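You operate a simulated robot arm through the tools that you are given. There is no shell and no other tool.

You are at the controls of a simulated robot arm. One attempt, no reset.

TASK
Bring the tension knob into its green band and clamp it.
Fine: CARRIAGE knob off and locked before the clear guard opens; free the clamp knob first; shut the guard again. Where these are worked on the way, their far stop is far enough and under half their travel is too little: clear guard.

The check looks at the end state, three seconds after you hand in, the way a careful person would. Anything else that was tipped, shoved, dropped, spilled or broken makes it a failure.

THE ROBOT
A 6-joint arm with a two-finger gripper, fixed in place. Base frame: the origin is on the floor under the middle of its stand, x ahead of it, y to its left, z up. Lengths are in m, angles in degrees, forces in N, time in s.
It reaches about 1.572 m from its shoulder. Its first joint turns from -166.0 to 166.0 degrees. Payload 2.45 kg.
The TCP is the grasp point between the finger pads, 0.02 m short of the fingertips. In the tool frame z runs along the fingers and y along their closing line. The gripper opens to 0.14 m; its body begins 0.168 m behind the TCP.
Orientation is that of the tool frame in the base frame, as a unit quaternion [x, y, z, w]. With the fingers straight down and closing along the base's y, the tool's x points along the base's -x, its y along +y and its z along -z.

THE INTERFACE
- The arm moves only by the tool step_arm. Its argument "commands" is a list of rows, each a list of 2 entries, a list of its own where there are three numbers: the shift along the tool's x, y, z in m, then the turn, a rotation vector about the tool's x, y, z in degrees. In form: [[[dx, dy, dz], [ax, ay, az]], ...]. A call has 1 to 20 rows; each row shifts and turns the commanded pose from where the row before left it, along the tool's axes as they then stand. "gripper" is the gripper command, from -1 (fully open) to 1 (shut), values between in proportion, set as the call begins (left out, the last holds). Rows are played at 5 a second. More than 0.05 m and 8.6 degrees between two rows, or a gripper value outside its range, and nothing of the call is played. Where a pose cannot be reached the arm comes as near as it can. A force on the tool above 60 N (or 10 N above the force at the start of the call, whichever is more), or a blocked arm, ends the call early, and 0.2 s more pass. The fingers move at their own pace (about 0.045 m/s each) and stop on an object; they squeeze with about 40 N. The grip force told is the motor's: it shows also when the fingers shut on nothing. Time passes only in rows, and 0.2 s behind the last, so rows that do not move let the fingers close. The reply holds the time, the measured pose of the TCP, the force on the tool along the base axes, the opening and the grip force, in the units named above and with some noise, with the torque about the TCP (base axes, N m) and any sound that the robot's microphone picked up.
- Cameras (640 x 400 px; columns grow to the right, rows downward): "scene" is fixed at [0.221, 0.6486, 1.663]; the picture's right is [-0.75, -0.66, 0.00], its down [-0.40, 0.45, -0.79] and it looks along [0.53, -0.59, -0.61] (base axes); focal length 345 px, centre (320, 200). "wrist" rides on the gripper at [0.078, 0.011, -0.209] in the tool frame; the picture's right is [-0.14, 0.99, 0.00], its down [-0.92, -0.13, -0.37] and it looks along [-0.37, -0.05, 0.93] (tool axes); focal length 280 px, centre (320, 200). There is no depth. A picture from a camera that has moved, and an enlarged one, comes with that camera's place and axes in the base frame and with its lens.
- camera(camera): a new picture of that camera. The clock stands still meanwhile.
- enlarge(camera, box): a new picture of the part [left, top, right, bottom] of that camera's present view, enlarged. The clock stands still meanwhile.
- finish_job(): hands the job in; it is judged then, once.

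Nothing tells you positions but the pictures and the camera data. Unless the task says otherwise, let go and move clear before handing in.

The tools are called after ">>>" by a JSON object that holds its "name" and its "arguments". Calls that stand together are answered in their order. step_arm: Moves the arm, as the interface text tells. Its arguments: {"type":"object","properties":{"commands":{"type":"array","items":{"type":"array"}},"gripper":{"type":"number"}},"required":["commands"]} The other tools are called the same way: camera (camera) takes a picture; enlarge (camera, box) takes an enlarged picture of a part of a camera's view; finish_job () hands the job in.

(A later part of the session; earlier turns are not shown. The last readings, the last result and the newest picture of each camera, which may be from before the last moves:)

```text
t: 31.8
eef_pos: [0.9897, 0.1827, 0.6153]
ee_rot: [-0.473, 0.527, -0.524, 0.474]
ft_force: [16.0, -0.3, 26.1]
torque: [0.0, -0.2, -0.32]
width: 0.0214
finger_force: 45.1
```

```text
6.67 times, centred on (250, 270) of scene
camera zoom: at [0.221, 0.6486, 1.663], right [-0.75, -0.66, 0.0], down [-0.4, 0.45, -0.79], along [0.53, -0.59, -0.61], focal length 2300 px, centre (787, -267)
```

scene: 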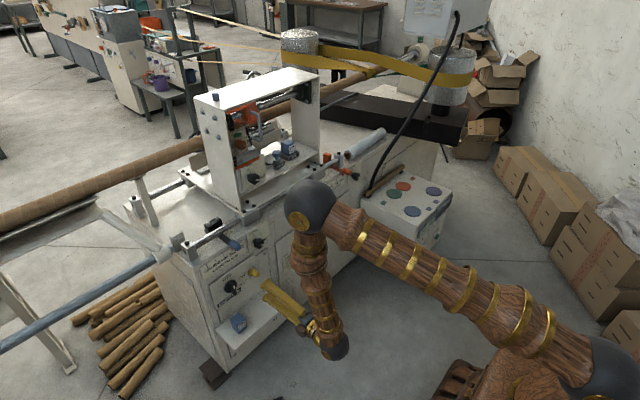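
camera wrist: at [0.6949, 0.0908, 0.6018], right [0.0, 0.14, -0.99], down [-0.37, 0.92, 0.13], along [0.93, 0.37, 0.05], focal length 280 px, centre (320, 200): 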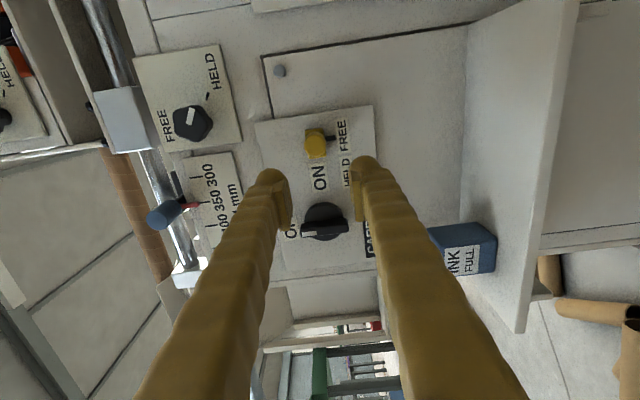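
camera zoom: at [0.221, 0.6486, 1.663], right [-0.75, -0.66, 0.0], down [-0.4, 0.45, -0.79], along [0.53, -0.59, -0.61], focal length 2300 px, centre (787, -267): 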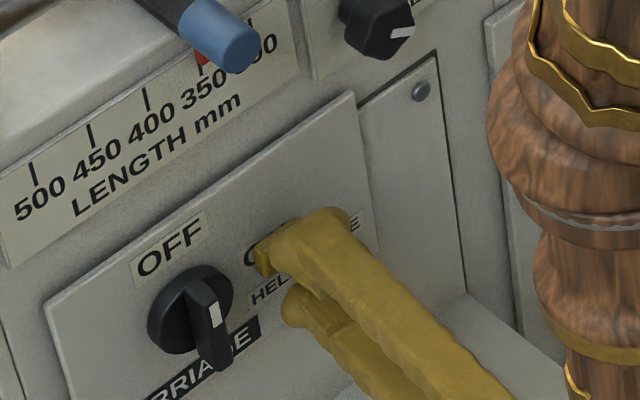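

>>> {"name": "step_arm", "arguments": {"commands": [[[-0.003, 0, -0.0003], [0, 0, 0]], [[-0.002, 0, -0.0002], [0, 0, 0]], [[-0.002, 0, -0.0002], [0, 0, 0]]]}}

>>> {"name": "enlarge", "arguments": {"camera": "wrist", "box": [220, 60, 420, 260]}}

```text
t: 32.6
eef_pos: [0.9885, 0.1909, 0.6155]
ee_rot: [-0.473, 0.526, -0.524, 0.474]
ft_force: [-13.6, 0.5, 21.2]
torque: [-0.04, -0.25, 0.39]
width: 0.0216
finger_force: 45.2
```

```text
2.00 times, centred on (320, 160) of wrist
camera zoom: at [0.7729, 0.1352, 0.6044], right [0.01, 0.14, -0.99], down [-0.27, 0.95, 0.13], along [0.96, 0.27, 0.05], focal length 561 px, centre (320, 280)
```

zoom: 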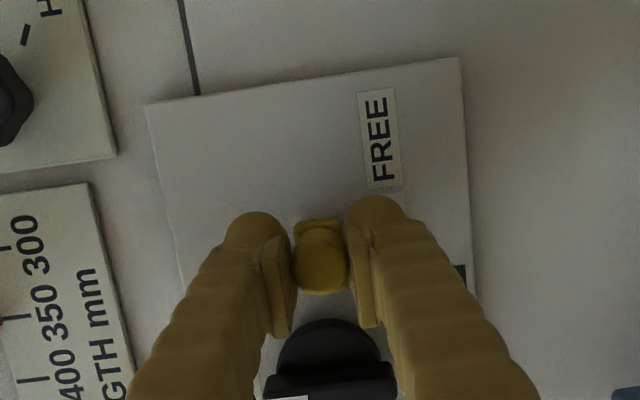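

>>> {"name": "step_arm", "arguments": {"commands": [[[-0.0015, 0, -0.00015], [0, 0, 0]], [[0, 0, 0], [0, 0, 0]]]}}

>>> {"name": "step_arm", "arguments": {"commands": [[[-0.0015, 0, -0.00015], [0, 0, 0]], [[0, 0, 0], [0, 0, 0]]]}}

>>> {"name": "enlarge", "arguments": {"camera": "wrist", "box": [220, 60, 420, 260]}}

```text
t: 33.2
eef_pos: [0.9899, 0.1914, 0.6171]
ee_rot: [-0.473, 0.527, -0.525, 0.473]
ft_force: [-27.7, -10.1, 17.8]
torque: [-0.01, -0.19, -0.24]
width: 0.0216
finger_force: 44.9
```

```text
t: 33.8
eef_pos: [0.9901, 0.1923, 0.6159]
ee_rot: [-0.472, 0.527, -0.524, 0.473]
ft_force: [-26.3, -27.7, 11.1]
torque: [0.01, -0.1, -0.41]
width: 0.0213
finger_force: 44.7
```

```text
2.00 times, centred on (320, 160) of wrist
camera zoom: at [0.7736, 0.1374, 0.6044], right [0.01, 0.14, -0.99], down [-0.27, 0.95, 0.13], along [0.96, 0.26, 0.05], focal length 561 px, centre (320, 280)
```

zoom: 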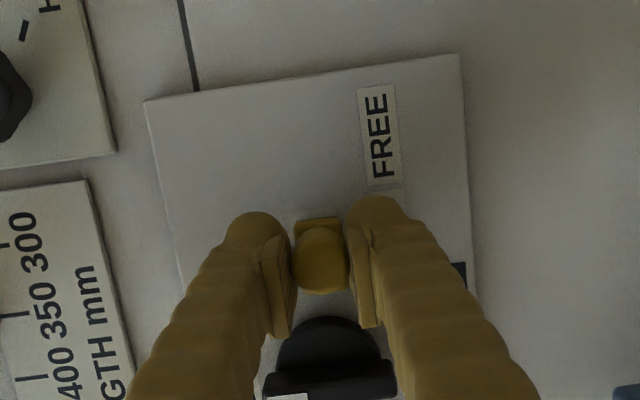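

The slider is at its HELD stop, with resistance along y. I'll release, retreat and check it.

>>> {"name": "step_arm", "arguments": {"commands": [[[0, 0, 0], [0, 0, 0]], [[0, 0, 0], [0, 0, 0]], [[0, 0, -0.02], [0, 0, 0]], [[0, 0, -0.03], [0, 0, 0]], [[0, 0, -0.03], [0, 0, 0]]], "gripper": 0.3}}

>>> {"name": "camera", "arguments": {"camera": "wrist"}}

>>> {"name": "enlarge", "arguments": {"camera": "scene", "box": [210, 240, 290, 300]}}

```text
t: 35.0
eef_pos: [0.9101, 0.2032, 0.6156]
ee_rot: [-0.473, 0.527, -0.524, 0.474]
ft_force: [-0.3, 0.0, 0.6]
torque: [-0.04, -0.01, -0.03]
width: 0.0489
finger_force: 0.0
```

```text
taken
camera wrist: at [0.6944, 0.1472, 0.6043], right [0.01, 0.14, -0.99], down [-0.27, 0.95, 0.13], along [0.96, 0.27, 0.05], focal length 280 px, centre (320, 200)
```

wrist: 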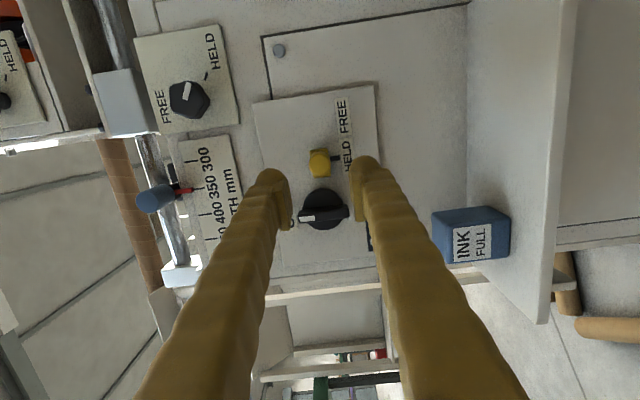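

```text
6.67 times, centred on (250, 270) of scene
camera zoom: at [0.221, 0.6486, 1.663], right [-0.75, -0.66, 0.0], down [-0.4, 0.45, -0.79], along [0.53, -0.59, -0.61], focal length 2300 px, centre (787, -267)
```

zoom: 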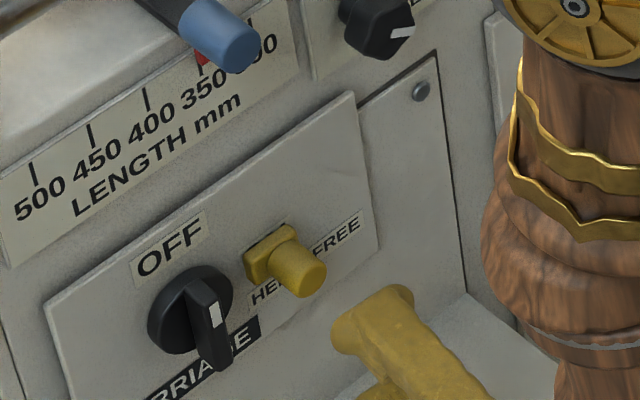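

CARRIAGE is OFF and the lock is at HELD. Now I'll move up to the carriage and look closely at the guard.

>>> {"name": "step_arm", "arguments": {"commands": [[[0, 0, -0.02], [0, 3, 0]], [[0, 0, 0], [0, 3, 0]], [[0.0104, -0.0435, -0.0009], [0, 0, 0]], [[0.0104, -0.0435, -0.0009], [0, 0, 0]], [[0.0104, -0.0435, -0.0009], [0, 0, 0]], [[0.0104, -0.0435, -0.0009], [0, 0, 0]], [[0.0104, -0.0435, -0.0009], [0, 0, 0]], [[0.0104, -0.0435, -0.0009], [0, 0, 0]], [[0.0104, -0.0435, -0.0009], [0, 0, 0]], [[0.0104, -0.0435, -0.0009], [0, 0, 0]], [[0.0104, -0.0435, -0.0009], [0, 0, 0]], [[0.0104, -0.0435, -0.0009], [0, 0, 0]]]}}

>>> {"name": "camera", "arguments": {"camera": "wrist"}}

>>> {"name": "enlarge", "arguments": {"camera": "wrist", "box": [200, 60, 440, 260]}}

>>> {"name": "camera", "arguments": {"camera": "scene"}}

```text
t: 37.6
eef_pos: [0.8611, 0.1029, 1.0505]
ee_rot: [-0.445, 0.55, -0.549, 0.445]
ft_force: [-0.7, -0.7, -0.1]
torque: [0.02, -0.04, -0.01]
width: 0.0489
finger_force: 0.1
```

```text
taken
camera wrist: at [0.6407, 0.0701, 1.039], right [0.03, 0.14, -0.99], down [-0.17, 0.98, 0.13], along [0.99, 0.16, 0.05], focal length 280 px, centre (320, 200)
```

wrist: 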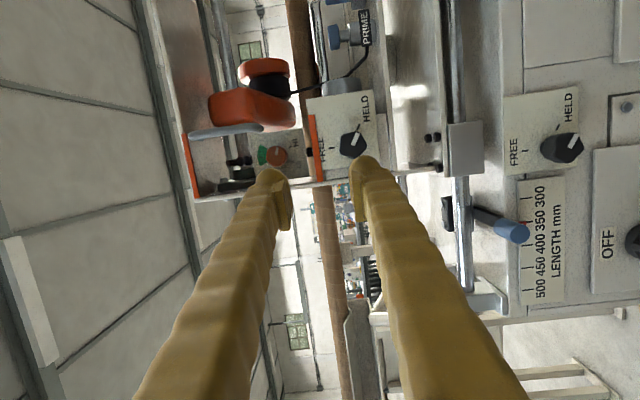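

```text
2.00 times, centred on (320, 160) of wrist
camera zoom: at [0.6407, 0.0701, 1.039], right [0.03, 0.14, -0.99], down [-0.17, 0.98, 0.13], along [0.99, 0.16, 0.05], focal length 561 px, centre (320, 280)
```

zoom: 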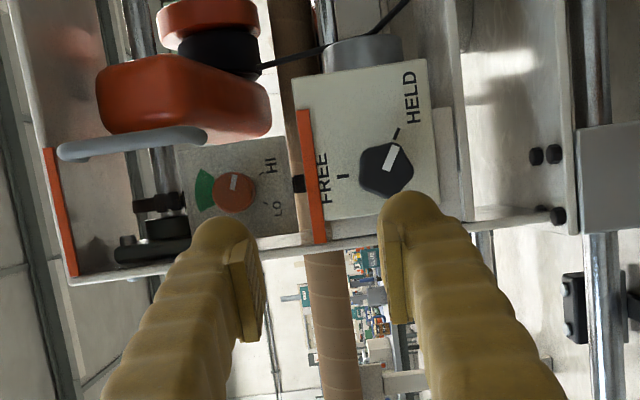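

```text
taken
```

scene: 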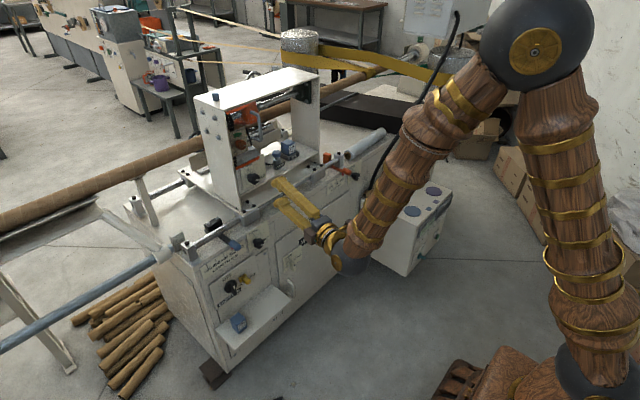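

The guard is a clear plate with orange edges, spanning y≈0.01–0.11 and z≈1.05–1.25 at x≈1.08, with a vertical handle near its right edge. I'll enlarge the view to see how it opens.

>>> {"name": "enlarge", "arguments": {"camera": "wrist", "box": [170, 40, 330, 210]}}

>>> {"name": "enlarge", "arguments": {"camera": "scene", "box": [215, 85, 285, 175]}}

```text
2.35 times, centred on (250, 125) of wrist
camera zoom: at [0.6407, 0.0701, 1.039], right [0.03, 0.14, -0.99], down [-0.17, 0.98, 0.13], along [0.99, 0.16, 0.05], focal length 660 px, centre (485, 376)
```

zoom: 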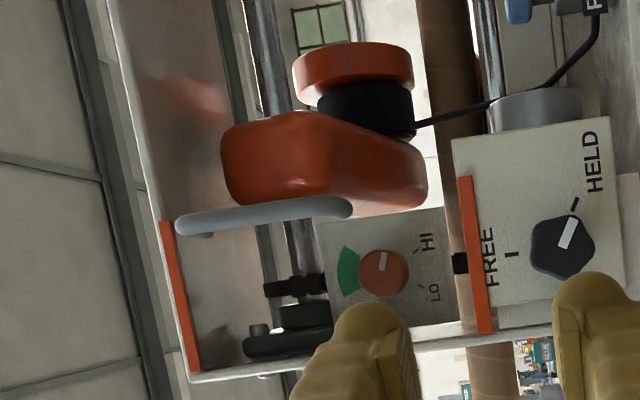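

```text
4.44 times, centred on (250, 130) of scene
camera zoom: at [0.221, 0.6486, 1.663], right [-0.75, -0.66, 0.0], down [-0.4, 0.45, -0.79], along [0.53, -0.59, -0.61], focal length 1534 px, centre (631, 511)
```

zoom: 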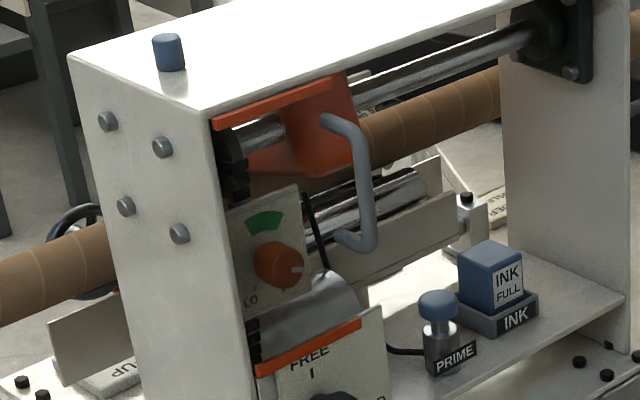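

The guard looks hinged on its left edge (+y post), with a vertical handle bar at about (1.04, 0.02, 1.13–1.21). The clamp knob at about (1.06, 0.06, 0.99) is outside the guard and reads HELD, so I'll free it first and go there now.

>>> {"name": "step_arm", "arguments": {"commands": [[[0.02, 0.02, 0.02], [0, -1.5, 0]], [[0.02, 0.02, 0.02], [0, -1.5, 0]], [[0, 0.02, 0.03], [0, 0, 0]]]}}

>>> {"name": "camera", "arguments": {"camera": "wrist"}}

>>> {"name": "enlarge", "arguments": {"camera": "wrist", "box": [230, 60, 430, 260]}}

```text
t: 38.4
eef_pos: [0.9213, 0.052, 0.9906]
ee_rot: [-0.459, 0.538, -0.537, 0.461]
ft_force: [0.5, -0.6, 0.5]
torque: [-0.03, -0.04, 0.0]
width: 0.0491
finger_force: 0.1
```

```text
taken
camera wrist: at [0.7024, 0.0079, 0.9784], right [0.02, 0.14, -0.99], down [-0.22, 0.97, 0.13], along [0.97, 0.22, 0.05], focal length 280 px, centre (320, 200)
```

wrist: 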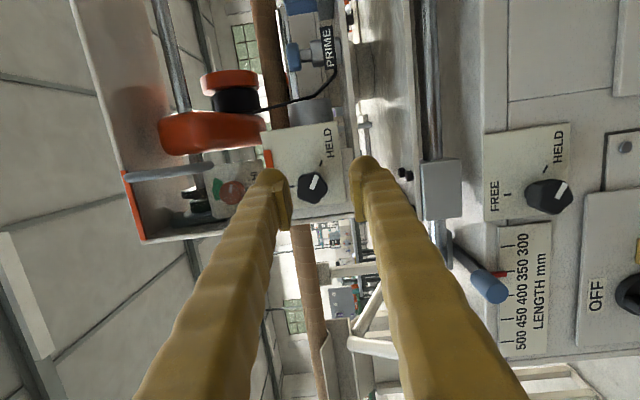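

```text
2.00 times, centred on (330, 160) of wrist
camera zoom: at [0.7024, 0.0079, 0.9784], right [0.02, 0.14, -0.99], down [-0.22, 0.97, 0.13], along [0.97, 0.22, 0.05], focal length 561 px, centre (300, 280)
```

zoom: 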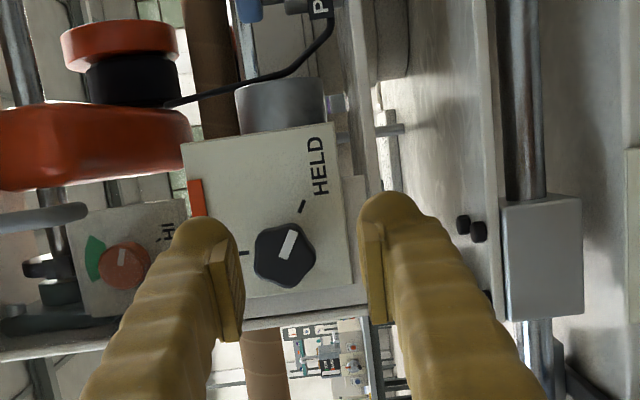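

The clamp knob is five-sided, with its front at about (1.041, 0.069, 1.0035). HELD is about 120° clockwise from FREE (top). I'll line up on it and roll slightly so a pad lies flat on one face.

>>> {"name": "step_arm", "arguments": {"commands": [[[-0.0352, -0.0129, 0.0], [0, 0, 0]], [[0, 0, 0.03], [0, 0, 7]], [[0, 0, 0.02], [0, 0, 7]], [[0, 0, 0.0146], [0, 0, 6]]]}}

>>> {"name": "enlarge", "arguments": {"camera": "wrist", "box": [220, 60, 420, 260]}}

>>> {"name": "enlarge", "arguments": {"camera": "scene", "box": [215, 120, 315, 210]}}

```text
t: 39.4
eef_pos: [0.9917, 0.0756, 1.0034]
ee_rot: [-0.358, 0.611, -0.448, 0.547]
ft_force: [0.7, 0.7, -0.6]
torque: [0.02, -0.01, 0.02]
width: 0.049
finger_force: 0.1
```

```text
2.00 times, centred on (320, 160) of wrist
camera zoom: at [0.774, 0.0403, 0.9657], right [0.07, 0.47, -0.88], down [-0.24, 0.87, 0.44], along [0.97, 0.18, 0.17], focal length 561 px, centre (320, 280)
```

zoom: 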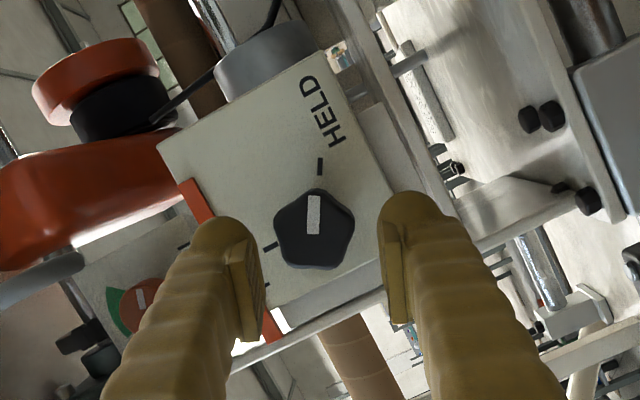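

```text
4.44 times, centred on (265, 165) of scene
camera zoom: at [0.221, 0.6486, 1.663], right [-0.75, -0.66, 0.0], down [-0.4, 0.45, -0.79], along [0.53, -0.59, -0.61], focal length 1534 px, centre (564, 356)
```

zoom: 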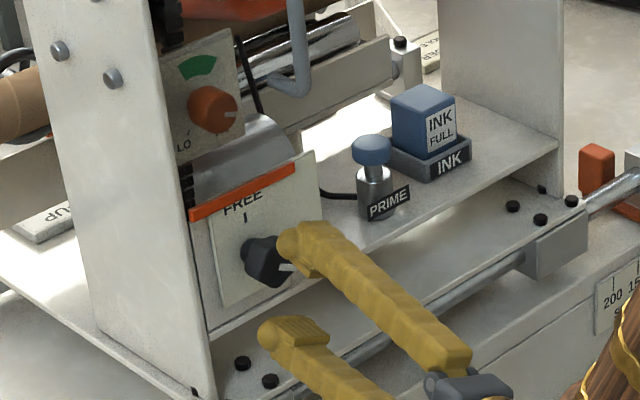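

The knob's mark is on one of its vertices. I'll roll back about 10° so the jaws take a vertex and the opposite flat, then centre, advance and grip.

>>> {"name": "step_arm", "arguments": {"commands": [[[0, -0.0024, 0], [0, 0, -5.5]], [[0, 0, 0.012], [0, 0, -5]], [[0, 0, 0.012], [0, 0, 0]], [[0, 0, 0.012], [0, 0, 0]], [[0, 0, 0.01], [0, 0, 0]]]}}

>>> {"name": "enlarge", "arguments": {"camera": "wrist", "box": [220, 60, 420, 260]}}

```text
t: 40.6
eef_pos: [1.0352, 0.0681, 1.0065]
ee_rot: [-0.412, 0.575, -0.497, 0.503]
ft_force: [0.6, 0.0, -0.2]
torque: [-0.01, 0.01, -0.02]
width: 0.049
finger_force: 0.0
```

```text
2.00 times, centred on (320, 160) of wrist
camera zoom: at [0.8178, 0.0268, 0.9808], right [0.05, 0.3, -0.95], down [-0.23, 0.93, 0.28], along [0.97, 0.2, 0.11], focal length 561 px, centre (320, 280)
```

zoom: 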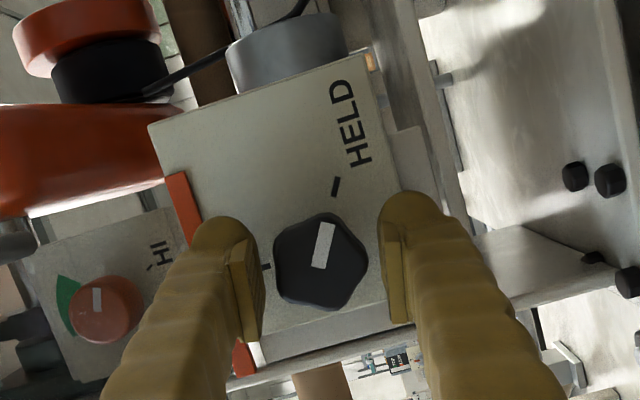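

Well centred. I'll close on the clamp knob.

>>> {"name": "step_arm", "arguments": {"commands": [[[0, 0, 0.003], [0, 0, 0]], [[0, 0, 0], [0, 0, 0]], [[0, 0, 0], [0, 0, 0]], [[0, 0, 0], [0, 0, 0]]], "gripper": 1.0}}

>>> {"name": "enlarge", "arguments": {"camera": "wrist", "box": [220, 60, 420, 260]}}

```text
t: 41.6
eef_pos: [1.0386, 0.0676, 1.0045]
ee_rot: [-0.413, 0.575, -0.496, 0.503]
ft_force: [-12.4, 4.0, -5.3]
torque: [0.08, 0.09, 0.02]
width: 0.0333
finger_force: 44.9
```

```text
2.00 times, centred on (320, 160) of wrist
camera zoom: at [0.8203, 0.0261, 0.9807], right [0.05, 0.3, -0.95], down [-0.23, 0.93, 0.28], along [0.97, 0.2, 0.11], focal length 561 px, centre (320, 280)
```

zoom: 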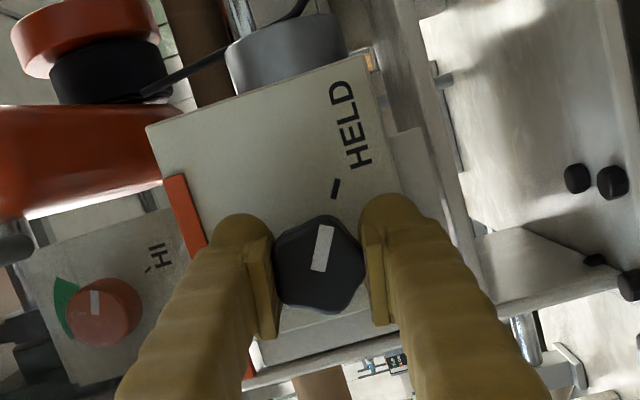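

>>> {"name": "step_arm", "arguments": {"commands": [[[0, 0, 0], [0, 0, -8]], [[0, 0, 0], [0, 0, -8]], [[0, 0, 0], [0, 0, -8]], [[0, 0, 0], [0, 0, -8]]]}}

>>> {"name": "enlarge", "arguments": {"camera": "wrist", "box": [220, 60, 420, 260]}}

```text
t: 42.6
eef_pos: [1.0392, 0.0668, 1.0037]
ee_rot: [0.555, -0.439, 0.616, -0.345]
ft_force: [17.1, -10.2, -12.6]
torque: [0.05, -0.58, -0.35]
width: 0.0334
finger_force: 44.3
```

```text
2.00 times, centred on (320, 160) of wrist
camera zoom: at [0.8208, 0.0251, 1.0241], right [-0.04, -0.25, -0.97], down [-0.22, 0.95, -0.23], along [0.97, 0.21, -0.09], focal length 561 px, centre (320, 280)
```

zoom: 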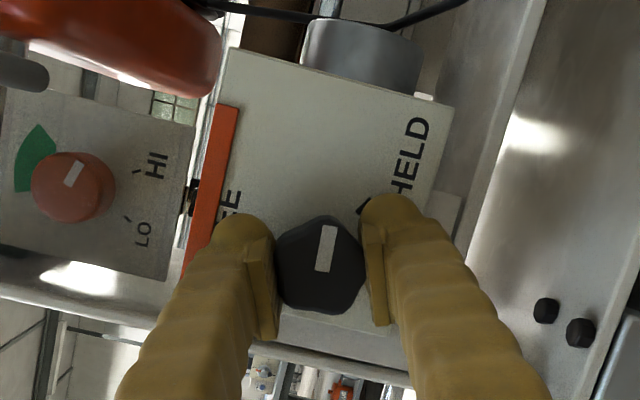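

>>> {"name": "step_arm", "arguments": {"commands": [[[0, 0, 0], [0, 0, -8]], [[0, 0, 0], [0, 0, -8]], [[0, 0, 0], [0, 0, -8]], [[0, 0, 0], [0, 0, -8]], [[0, 0, 0], [0, 0, -8]], [[0, 0, 0], [0, 0, -8]]]}}

>>> {"name": "enlarge", "arguments": {"camera": "wrist", "box": [220, 60, 420, 260]}}

```text
t: 44.0
eef_pos: [1.0407, 0.0663, 1.0035]
ee_rot: [0.686, -0.174, 0.703, -0.065]
ft_force: [44.9, -21.7, -30.6]
torque: [0.05, 1.0, -0.76]
width: 0.0335
finger_force: 45.1
```

```text
2.00 times, centred on (320, 160) of wrist
camera zoom: at [0.8279, 0.0633, 1.0742], right [-0.14, -0.88, -0.46], down [-0.3, 0.48, -0.82], along [0.94, 0.02, -0.33], focal length 561 px, centre (320, 280)
```

zoom: 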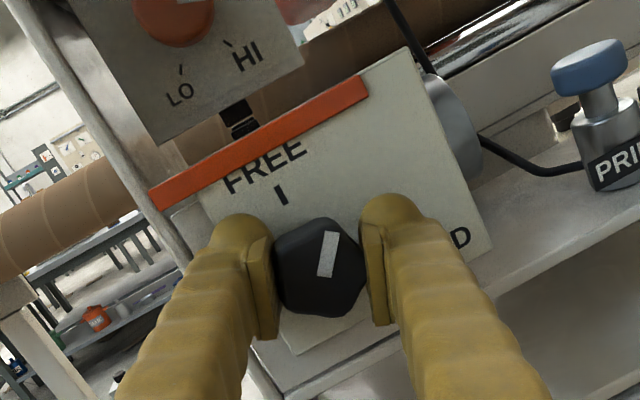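

The knob is turning, but force is building because the tool axis is tilted. I'll ease the tool a little toward the load and then continue.

>>> {"name": "step_arm", "arguments": {"commands": [[[-0.0007, 0.0008, 0.0016], [0, 0, 0]], [[0, 0, 0], [0, 0, 0]]]}}

>>> {"name": "step_arm", "arguments": {"commands": [[[0, 0, 0], [0, 0, -7]], [[0, 0, 0], [0, 0, -7]]]}}

```text
t: 44.6
eef_pos: [1.0406, 0.0658, 1.0049]
ee_rot: [0.685, -0.175, 0.704, -0.065]
ft_force: [17.0, -13.5, -21.3]
torque: [0.02, 0.59, -0.32]
width: 0.0337
finger_force: 44.6
```

```text
t: 45.2
eef_pos: [1.0407, 0.0658, 1.0044]
ee_rot: [0.701, -0.09, 0.707, 0.021]
ft_force: [35.7, -16.2, -13.5]
torque: [0.03, 0.15, -0.79]
width: 0.0338
finger_force: 45.2
```

>>> {"name": "step_arm", "arguments": {"commands": [[[0, 0.0005, 0.001], [0, 0, -6]], [[0, 0.0, 0.0005], [0, 0, -6]], [[0, 0, 0], [0, 0, -6]]]}}

>>> {"name": "enlarge", "arguments": {"camera": "wrist", "box": [220, 60, 420, 260]}}

```text
t: 46.0
eef_pos: [1.0421, 0.0653, 1.005]
ee_rot: [0.707, 0.022, 0.695, 0.131]
ft_force: [5.1, -3.4, -0.8]
torque: [-0.03, -0.5, 0.01]
width: 0.0335
finger_force: 45.1
```

```text
2.00 times, centred on (320, 160) of wrist
camera zoom: at [0.8364, 0.1046, 1.0831], right [-0.15, -0.98, 0.08], down [-0.38, -0.02, -0.93], along [0.91, -0.17, -0.37], focal length 561 px, centre (320, 280)
```

zoom: 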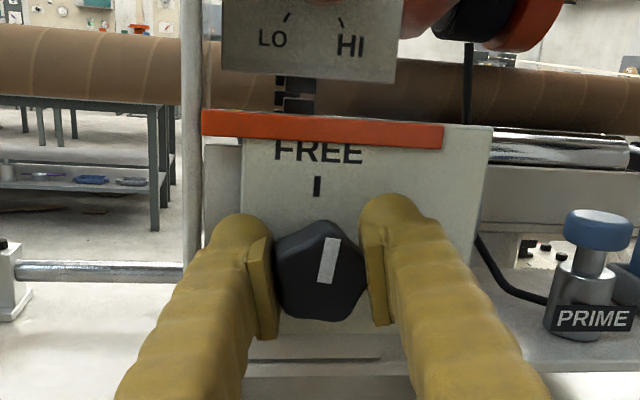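

About 8° remains to the FREE tick.

>>> {"name": "step_arm", "arguments": {"commands": [[[0, 0, 0.0], [0, 0, -4]], [[0, 0, 0], [0, 0, -4]]]}}

>>> {"name": "enlarge", "arguments": {"camera": "wrist", "box": [260, 100, 380, 220]}}

```text
t: 46.6
eef_pos: [1.0422, 0.066, 1.0052]
ee_rot: [0.704, 0.069, 0.684, 0.179]
ft_force: [36.7, -0.1, -0.1]
torque: [1.6, -0.64, -0.15]
width: 0.0334
finger_force: 46.1
```

```text
3.33 times, centred on (320, 160) of wrist
camera zoom: at [0.8388, 0.1153, 1.0818], right [-0.15, -0.96, 0.21], down [-0.39, -0.14, -0.91], along [0.91, -0.22, -0.36], focal length 935 px, centre (320, 333)
```

zoom: 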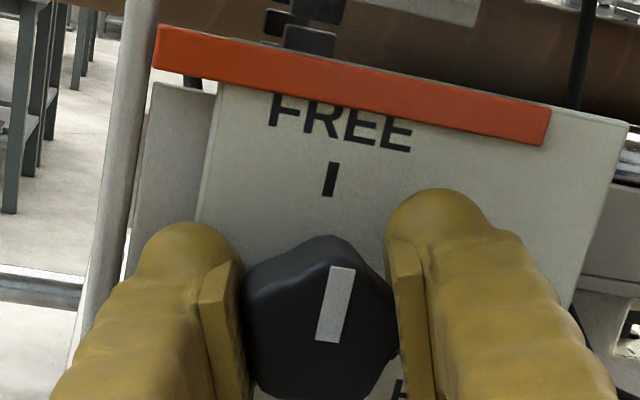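

Torque jumped to 1.6 N·m at the stop and the mark lines up with FREE, so the clamp is free. I'll release and retreat.

>>> {"name": "step_arm", "arguments": {"commands": [[[0, 0, 0], [0, 0, 2]], [[0, 0, 0], [0, 0, 0]]]}}

>>> {"name": "step_arm", "arguments": {"commands": [[[0, 0, 0], [0, 0, 0]], [[0, 0, 0], [0, 0, 0]], [[0, 0, -0.015], [0, 0, 0]], [[0, 0, -0.02], [0, 0, 0]], [[0, 0, -0.03], [0, 0, 0]], [[0, 0, -0.03], [0, 0, 0]]], "gripper": 0.3}}

>>> {"name": "camera", "arguments": {"camera": "wrist"}}

>>> {"name": "enlarge", "arguments": {"camera": "wrist", "box": [220, 0, 420, 200]}}

>>> {"name": "enlarge", "arguments": {"camera": "scene", "box": [215, 80, 305, 200]}}

```text
t: 47.2
eef_pos: [1.0428, 0.0657, 1.0052]
ee_rot: [0.705, 0.058, 0.687, 0.167]
ft_force: [34.8, -1.5, 4.8]
torque: [-0.02, -0.37, -0.1]
width: 0.0334
finger_force: 44.7
```

```text
t: 48.6
eef_pos: [0.9477, 0.0804, 1.0057]
ee_rot: [0.705, 0.057, 0.687, 0.166]
ft_force: [-0.4, -0.2, 0.0]
torque: [-0.01, -0.06, 0.01]
width: 0.0489
finger_force: 0.0
```

```text
taken
camera wrist: at [0.7431, 0.1284, 1.0821], right [-0.15, -0.97, 0.18], down [-0.39, -0.11, -0.91], along [0.91, -0.21, -0.36], focal length 280 px, centre (320, 200)
```

wrist: 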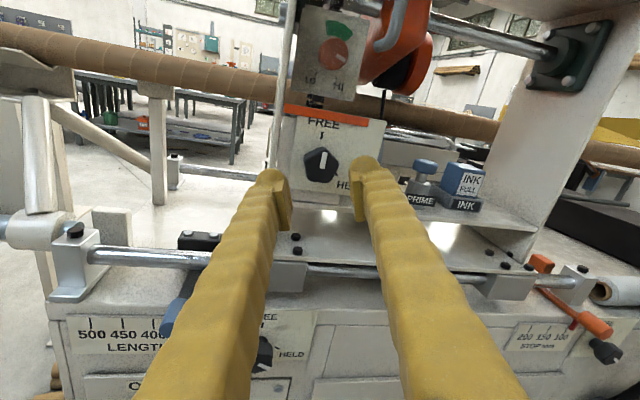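

```text
2.00 times, centred on (320, 100) of wrist
camera zoom: at [0.7431, 0.1284, 1.0821], right [-0.15, -0.97, 0.18], down [-0.39, -0.11, -0.91], along [0.91, -0.21, -0.36], focal length 561 px, centre (320, 400)
```

zoom: 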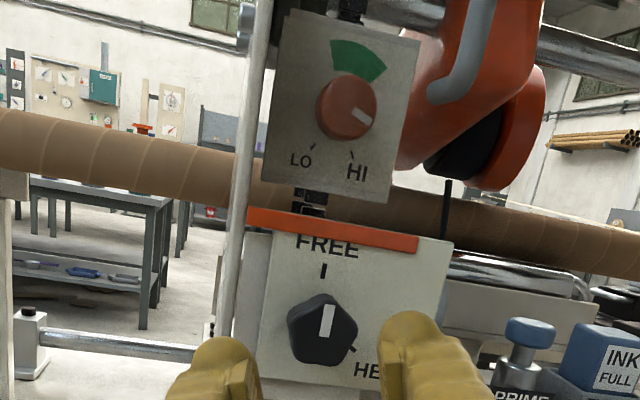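

```text
3.33 times, centred on (260, 140) of scene
camera zoom: at [0.221, 0.6486, 1.663], right [-0.75, -0.66, 0.0], down [-0.4, 0.45, -0.79], along [0.53, -0.59, -0.61], focal length 1150 px, centre (520, 400)
```

zoom: 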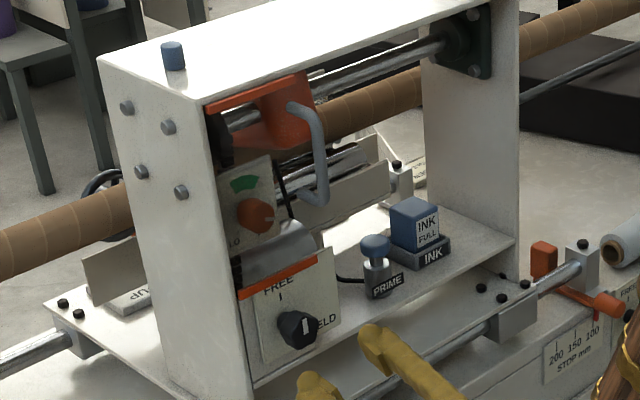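

The clamp is FREE with its mark at the top. The tension pointer is past the green band toward HI. Next is the guard, so I'll roll to closing along y and go in front of the handle bar.

>>> {"name": "step_arm", "arguments": {"commands": [[[0, 0, -0.02], [0, 0, 6]], [[0, 0, 0], [0, 0, 6.1]], [[0, 0, 0], [0, 0, 6.1]], [[0.041, 0.0106, 0.013], [0, 0, 0]], [[0.041, 0.0106, 0.013], [0, 0, 0]], [[0.041, 0.0106, 0.013], [0, 0, 0]], [[0.041, 0.0106, 0.013], [0, 0, 0]]]}}

>>> {"name": "camera", "arguments": {"camera": "wrist"}}

>>> {"name": "enlarge", "arguments": {"camera": "wrist", "box": [220, 60, 420, 260]}}

>>> {"name": "camera", "arguments": {"camera": "scene"}}

```text
t: 50.2
eef_pos: [0.9739, 0.0355, 1.1687]
ee_rot: [0.705, -0.055, 0.705, 0.056]
ft_force: [0.9, 0.5, -0.2]
torque: [0.01, -0.02, 0.0]
width: 0.049
finger_force: 0.1
```

```text
taken
camera wrist: at [0.766, 0.0577, 1.2467], right [-0.15, -0.98, -0.14], down [-0.35, 0.18, -0.92], along [0.93, -0.1, -0.37], focal length 280 px, centre (320, 200)
```

wrist: 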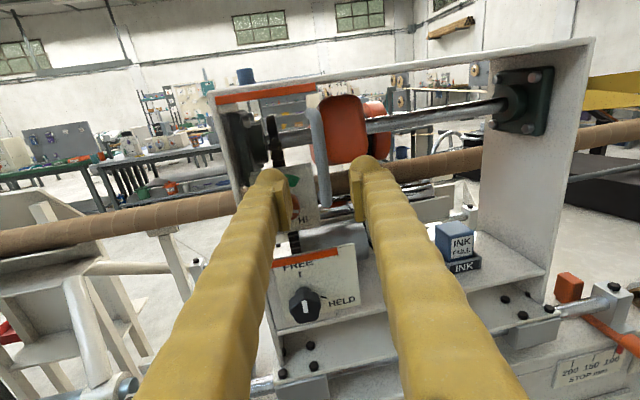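

```text
2.00 times, centred on (320, 160) of wrist
camera zoom: at [0.766, 0.0577, 1.2467], right [-0.15, -0.98, -0.14], down [-0.35, 0.18, -0.92], along [0.93, -0.1, -0.37], focal length 561 px, centre (320, 280)
```

zoom: 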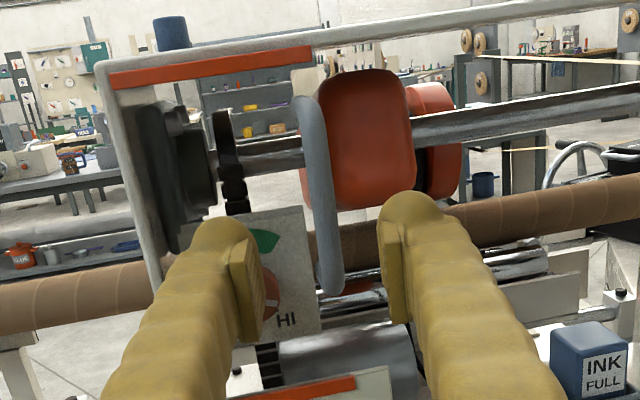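

```text
taken
```

scene: 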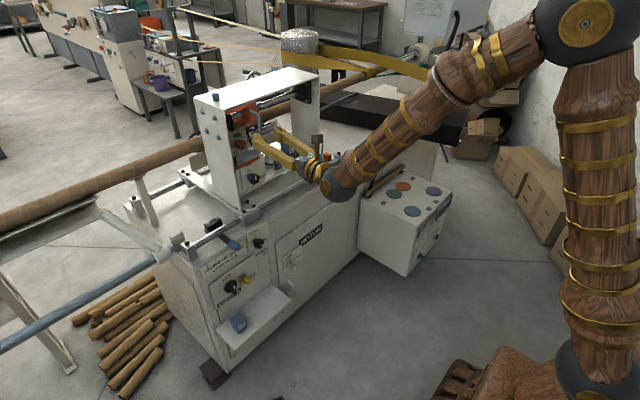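

The fingers straddle the handle's line, and the bar is about 6 cm ahead. I'll advance and close on it.

>>> {"name": "step_arm", "arguments": {"commands": [[[0, 0.001, 0.02], [0, 0, 0]], [[0, 0, 0.02], [0, 0, 0]], [[0, 0, 0.012], [0, 0, 0]], [[0, 0, 0.008], [0, 0, 0]]]}}

>>> {"name": "enlarge", "arguments": {"camera": "wrist", "box": [220, 60, 420, 260]}}

>>> {"name": "enlarge", "arguments": {"camera": "scene", "box": [215, 80, 305, 200]}}

```text
t: 51.2
eef_pos: [1.0328, 0.0237, 1.1698]
ee_rot: [0.705, -0.055, 0.705, 0.055]
ft_force: [0.2, -0.6, -1.4]
torque: [0.03, 0.0, -0.01]
width: 0.0491
finger_force: 0.1
```

```text
2.00 times, centred on (320, 160) of wrist
camera zoom: at [0.8248, 0.0458, 1.2461], right [-0.15, -0.98, -0.14], down [-0.35, 0.18, -0.92], along [0.93, -0.1, -0.37], focal length 561 px, centre (320, 280)
```

zoom: 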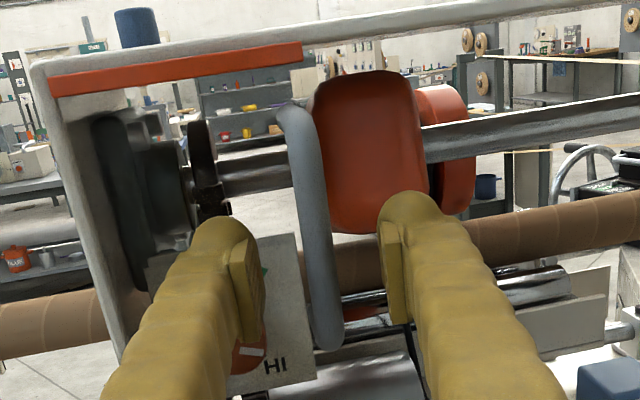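

```text
3.33 times, centred on (260, 140) of scene
camera zoom: at [0.221, 0.6486, 1.663], right [-0.75, -0.66, 0.0], down [-0.4, 0.45, -0.79], along [0.53, -0.59, -0.61], focal length 1150 px, centre (520, 400)
```

zoom: 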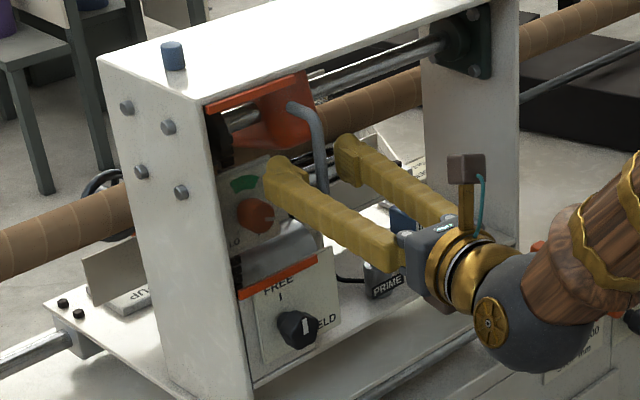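

>>> {"name": "step_arm", "arguments": {"commands": [[[0, 0, 0], [0, 0, 0]], [[0, 0, 0], [0, 0, 0]], [[0, 0, 0], [0, 0, 0]], [[0, 0, 0], [0, 0, 0]]], "gripper": 1.0}}

>>> {"name": "enlarge", "arguments": {"camera": "wrist", "box": [220, 60, 420, 260]}}

```text
t: 52.2
eef_pos: [1.0326, 0.0221, 1.1685]
ee_rot: [0.705, -0.056, 0.705, 0.056]
ft_force: [-3.4, -9.4, -0.6]
torque: [0.0, 0.04, 0.0]
width: 0.0069
finger_force: 34.7
```

```text
2.00 times, centred on (320, 160) of wrist
camera zoom: at [0.8246, 0.0453, 1.2461], right [-0.16, -0.98, -0.14], down [-0.34, 0.18, -0.92], along [0.93, -0.1, -0.37], focal length 561 px, centre (320, 280)
```

zoom: 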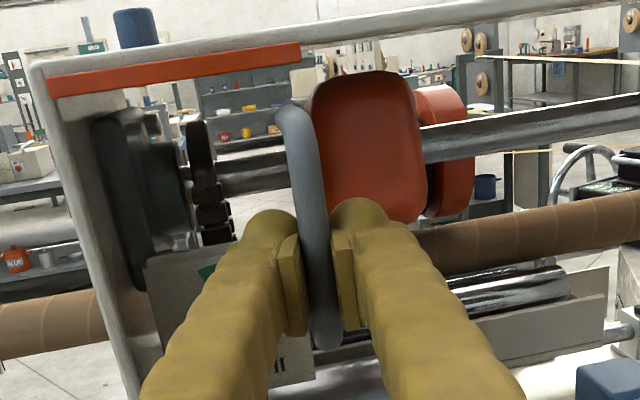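

The handle is gripped. I'll test a small opening swing, tangent to a left-edge hinge, and watch the force.

>>> {"name": "step_arm", "arguments": {"commands": [[[0, -0.0009, -0.0033], [-2, 0, 0]], [[0, -0.0009, -0.0033], [-2, 0, 0]]]}}

>>> {"name": "enlarge", "arguments": {"camera": "wrist", "box": [220, 60, 420, 260]}}

>>> {"name": "enlarge", "arguments": {"camera": "scene", "box": [215, 80, 305, 200]}}

```text
t: 52.8
eef_pos: [1.0259, 0.0253, 1.169]
ee_rot: [0.703, -0.08, 0.702, 0.081]
ft_force: [-7.4, -16.1, -1.7]
torque: [0.05, 0.08, 0.0]
width: 0.0069
finger_force: 35.7
```

```text
2.00 times, centred on (320, 160) of wrist
camera zoom: at [0.8199, 0.0627, 1.2462], right [-0.22, -0.97, -0.14], down [-0.33, 0.21, -0.92], along [0.92, -0.16, -0.37], focal length 561 px, centre (320, 280)
```

zoom: 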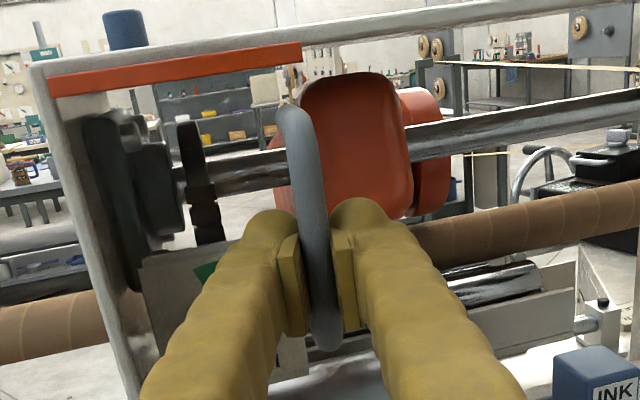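

```text
3.33 times, centred on (260, 140) of scene
camera zoom: at [0.221, 0.6486, 1.663], right [-0.75, -0.66, 0.0], down [-0.4, 0.45, -0.79], along [0.53, -0.59, -0.61], focal length 1150 px, centre (520, 400)
```

zoom: 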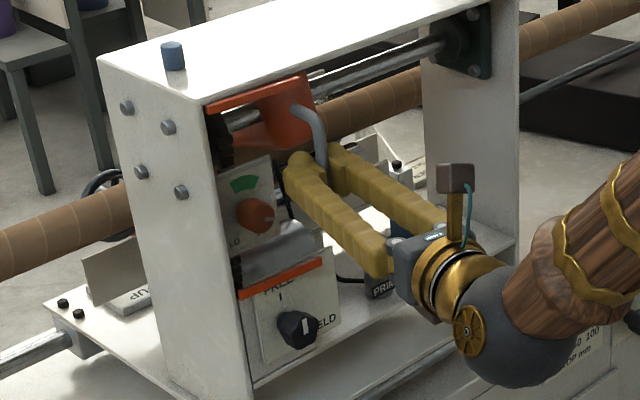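

The guard swings outward on a left hinge and the forces are low. I'll continue along the arc, rotating the tool with the door.

>>> {"name": "step_arm", "arguments": {"commands": [[[0, -0.0021, -0.00825], [-5, 0, 0]], [[0, -0.00262, -0.00825], [-5, 0, 0]], [[0, -0.00262, -0.00825], [-5, 0, 0]]]}}

>>> {"name": "enlarge", "arguments": {"camera": "scene", "box": [215, 80, 305, 200]}}

```text
t: 53.6
eef_pos: [1.0053, 0.0386, 1.169]
ee_rot: [0.686, -0.172, 0.685, 0.174]
ft_force: [-28.1, -31.4, -12.0]
torque: [0.0, -0.12, 0.05]
width: 0.007
finger_force: 35.1
```

```text
3.33 times, centred on (260, 140) of scene
camera zoom: at [0.221, 0.6486, 1.663], right [-0.75, -0.66, 0.0], down [-0.4, 0.45, -0.79], along [0.53, -0.59, -0.61], focal length 1150 px, centre (520, 400)
```

zoom: 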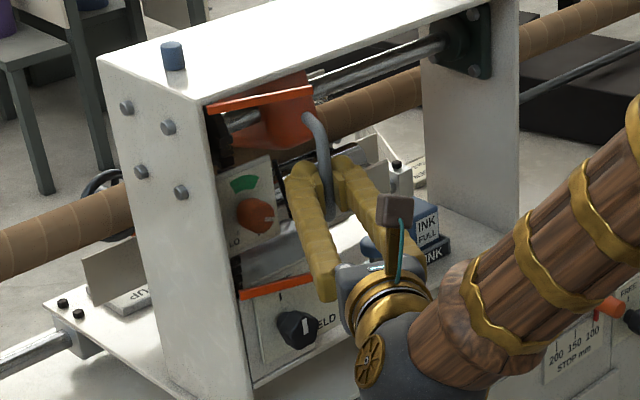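

The guard is opening. The handle is pulling radially outward by about 42 N, so my arc radius is slightly short. I'll shift outward and re-measure.

>>> {"name": "step_arm", "arguments": {"commands": [[[0, 0.0012, -0.0003], [0, 0, 0]], [[0, 0, 0], [0, 0, 0]]]}}

```text
t: 54.2
eef_pos: [1.0043, 0.0394, 1.1683]
ee_rot: [0.687, -0.17, 0.686, 0.172]
ft_force: [-17.7, -20.6, -15.9]
torque: [0.08, 0.04, 0.07]
width: 0.0071
finger_force: 34.8
```

Stiffness is about 12 N/mm, so I've refit the hinge at about (1.067, 0.1195). I'll continue the swing with corrected steps.

>>> {"name": "step_arm", "arguments": {"commands": [[[0, -0.0006, -0.009], [-5, 0, 0]], [[0, -0.002, -0.0087], [-5, 0, 0]], [[0, -0.002, -0.0087], [-5, 0, 0]]]}}

```text
t: 55.0
eef_pos: [0.9849, 0.0599, 1.1689]
ee_rot: [0.658, -0.257, 0.659, 0.259]
ft_force: [21.2, 14.7, -13.7]
torque: [-0.07, -0.03, 0.01]
width: 0.0069
finger_force: 35.0
```

>>> {"name": "enlarge", "arguments": {"camera": "scene", "box": [215, 80, 305, 200]}}

>>> {"name": "camera", "arguments": {"camera": "wrist"}}

>>> {"name": "enlarge", "arguments": {"camera": "wrist", "box": [220, 60, 420, 260]}}

```text
3.33 times, centred on (260, 140) of scene
camera zoom: at [0.221, 0.6486, 1.663], right [-0.75, -0.66, 0.0], down [-0.4, 0.45, -0.79], along [0.53, -0.59, -0.61], focal length 1150 px, centre (520, 400)
```

zoom: 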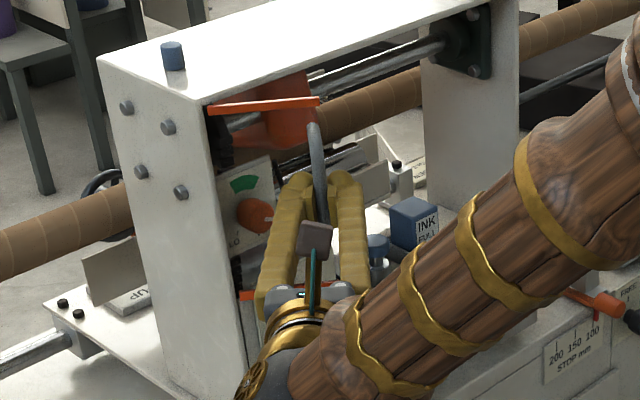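

```text
taken
camera wrist: at [0.8254, 0.1946, 1.2458], right [-0.67, -0.73, -0.14], down [-0.18, 0.34, -0.92], along [0.72, -0.6, -0.36], focal length 280 px, centre (320, 200)
```

wrist: 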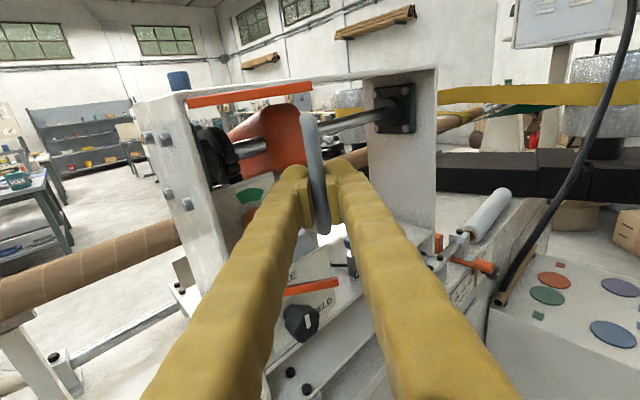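

```text
2.00 times, centred on (320, 160) of wrist
camera zoom: at [0.8254, 0.1946, 1.2458], right [-0.67, -0.73, -0.14], down [-0.18, 0.34, -0.92], along [0.72, -0.6, -0.36], focal length 561 px, centre (320, 280)
```

zoom: 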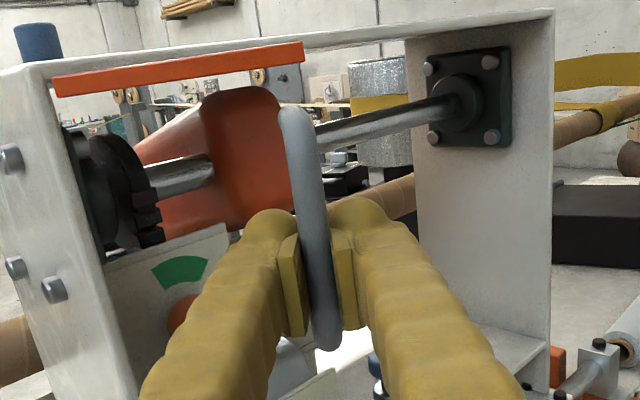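

The door is about 35° open, and the hinge is confirmed at the left post. I'll continue in small steps, correcting from the force readings.

>>> {"name": "step_arm", "arguments": {"commands": [[[0, -0.0033, -0.0083], [-5, 0, 0]], [[0, -0.0028, -0.0085], [-5, 0, 0]]]}}

```text
t: 55.6
eef_pos: [0.9776, 0.0751, 1.1681]
ee_rot: [0.632, -0.315, 0.633, 0.316]
ft_force: [38.5, 13.5, -1.9]
torque: [-0.35, -0.13, -0.14]
width: 0.0069
finger_force: 34.5
```

>>> {"name": "step_arm", "arguments": {"commands": [[[0, -0.0025, 0.0008], [0, 0, 0]], [[0, -0.0027, -0.0075], [-5, 0, 0]], [[0, -0.0027, -0.0075], [-5, 0, 0]]]}}

>>> {"name": "enlarge", "arguments": {"camera": "scene", "box": [215, 80, 305, 200]}}

>>> {"name": "enlarge", "arguments": {"camera": "wrist", "box": [220, 60, 420, 260]}}

```text
t: 56.5
eef_pos: [0.9729, 0.0871, 1.1684]
ee_rot: [0.602, -0.37, 0.603, 0.371]
ft_force: [-8.3, -2.0, 2.0]
torque: [-0.22, -0.02, 0.01]
width: 0.007
finger_force: 34.9
stopped in row 3: the force on the tool passed its limit at 63 N (the readings are from after the stop); the commanded pose is now the measured one
```

```text
3.33 times, centred on (260, 140) of scene
camera zoom: at [0.221, 0.6486, 1.663], right [-0.75, -0.66, 0.0], down [-0.4, 0.45, -0.79], along [0.53, -0.59, -0.61], focal length 1150 px, centre (520, 400)
```

zoom: 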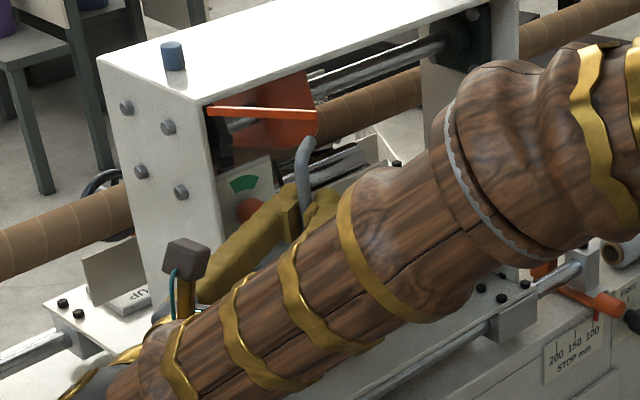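

```text
2.00 times, centred on (320, 160) of wrist
camera zoom: at [0.869, 0.2696, 1.2455], right [-0.88, -0.45, -0.14], down [-0.05, 0.38, -0.92], along [0.47, -0.81, -0.36], focal length 561 px, centre (320, 280)
```

zoom: 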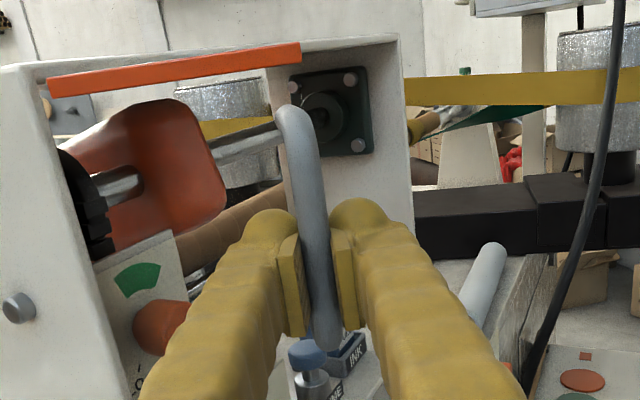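

The measured points fit a hinge at (1.071, 0.118) with radius 0.103, and the door is about 50° open. I'll continue in small steps on that arc.

>>> {"name": "step_arm", "arguments": {"commands": [[[0, -0.001, -0.0044], [-2.5, 0, 0]], [[0, -0.001, -0.0044], [-2.5, 0, 0]]]}}

```text
t: 57.0
eef_pos: [0.9708, 0.0968, 1.1677]
ee_rot: [0.586, -0.395, 0.586, 0.396]
ft_force: [-11.4, -2.0, 4.6]
torque: [-0.65, -0.18, 0.02]
width: 0.007
finger_force: 35.7
```

>>> {"name": "step_arm", "arguments": {"commands": [[[0, -0.0009, -0.0044], [-2.5, 0, 0]], [[0, -0.001, -0.0044], [-2.5, 0, 0]], [[0, -0.001, -0.0044], [-2.5, 0, 0]], [[0, -0.001, -0.0044], [-2.5, 0, 0]]]}}

>>> {"name": "enlarge", "arguments": {"camera": "wrist", "box": [220, 60, 420, 260]}}

>>> {"name": "camera", "arguments": {"camera": "scene"}}

```text
t: 58.0
eef_pos: [0.9697, 0.114, 1.1683]
ee_rot: [0.549, -0.444, 0.55, 0.446]
ft_force: [8.1, 0.2, 12.4]
torque: [-0.38, 0.1, 0.02]
width: 0.0068
finger_force: 34.9
```

```text
2.00 times, centred on (320, 160) of wrist
camera zoom: at [0.9158, 0.3178, 1.2452], right [-0.97, -0.21, -0.14], down [0.05, 0.38, -0.92], along [0.24, -0.9, -0.36], focal length 561 px, centre (320, 280)
```

zoom: 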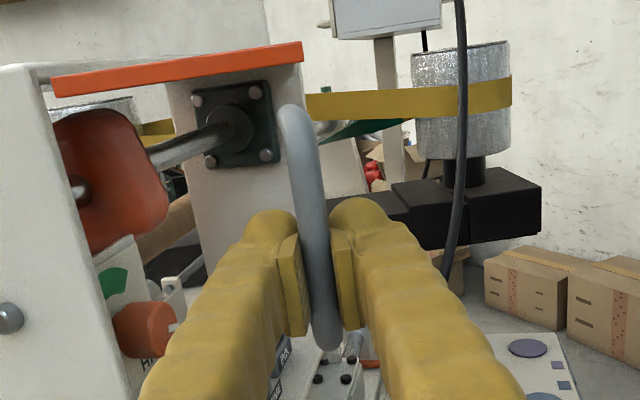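

```text
taken
```

scene: 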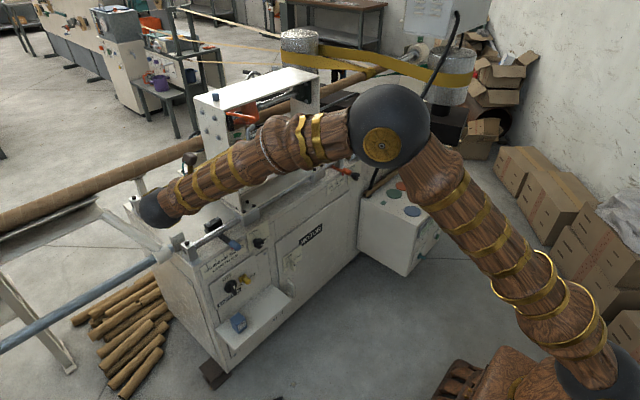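

The door is about 65° open with low forces, so I'll continue.

>>> {"name": "step_arm", "arguments": {"commands": [[[0, -0.0011, -0.0044], [-2.5, 0, 0]], [[0, -0.001, -0.0044], [-2.5, 0, 0]], [[0, -0.001, -0.0044], [-2.5, 0, 0]], [[0, -0.001, -0.0044], [-2.5, 0, 0]]]}}

>>> {"name": "step_arm", "arguments": {"commands": [[[0, -0.001, -0.0044], [-2.5, 0, 0]], [[0, -0.001, -0.0044], [-2.5, 0, 0]], [[0, -0.001, -0.0044], [-2.5, 0, 0]], [[0, -0.001, -0.0044], [-2.5, 0, 0]]]}}

>>> {"name": "enlarge", "arguments": {"camera": "wrist", "box": [220, 60, 420, 260]}}

```text
t: 59.0
eef_pos: [0.972, 0.1317, 1.1688]
ee_rot: [0.508, -0.491, 0.509, 0.492]
ft_force: [30.8, -7.0, 13.7]
torque: [-0.47, 0.13, -0.01]
width: 0.0071
finger_force: 35.1
```

```text
t: 60.0
eef_pos: [0.9734, 0.1406, 1.1681]
ee_rot: [-0.488, 0.511, -0.488, -0.511]
ft_force: [43.3, -14.3, 26.4]
torque: [0.19, 0.1, -0.1]
width: 0.007
finger_force: 35.6
out of reach, approached as far as the arm can: row 3, 4
```

```text
2.00 times, centred on (320, 160) of wrist
camera zoom: at [0.9728, 0.351, 1.2455], right [-0.99, 0.05, -0.14], down [0.14, 0.36, -0.92], along [0.01, -0.93, -0.37], focal length 561 px, centre (320, 280)
```

zoom: 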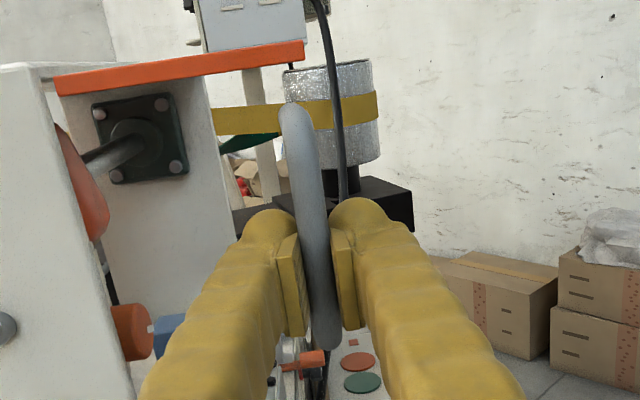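

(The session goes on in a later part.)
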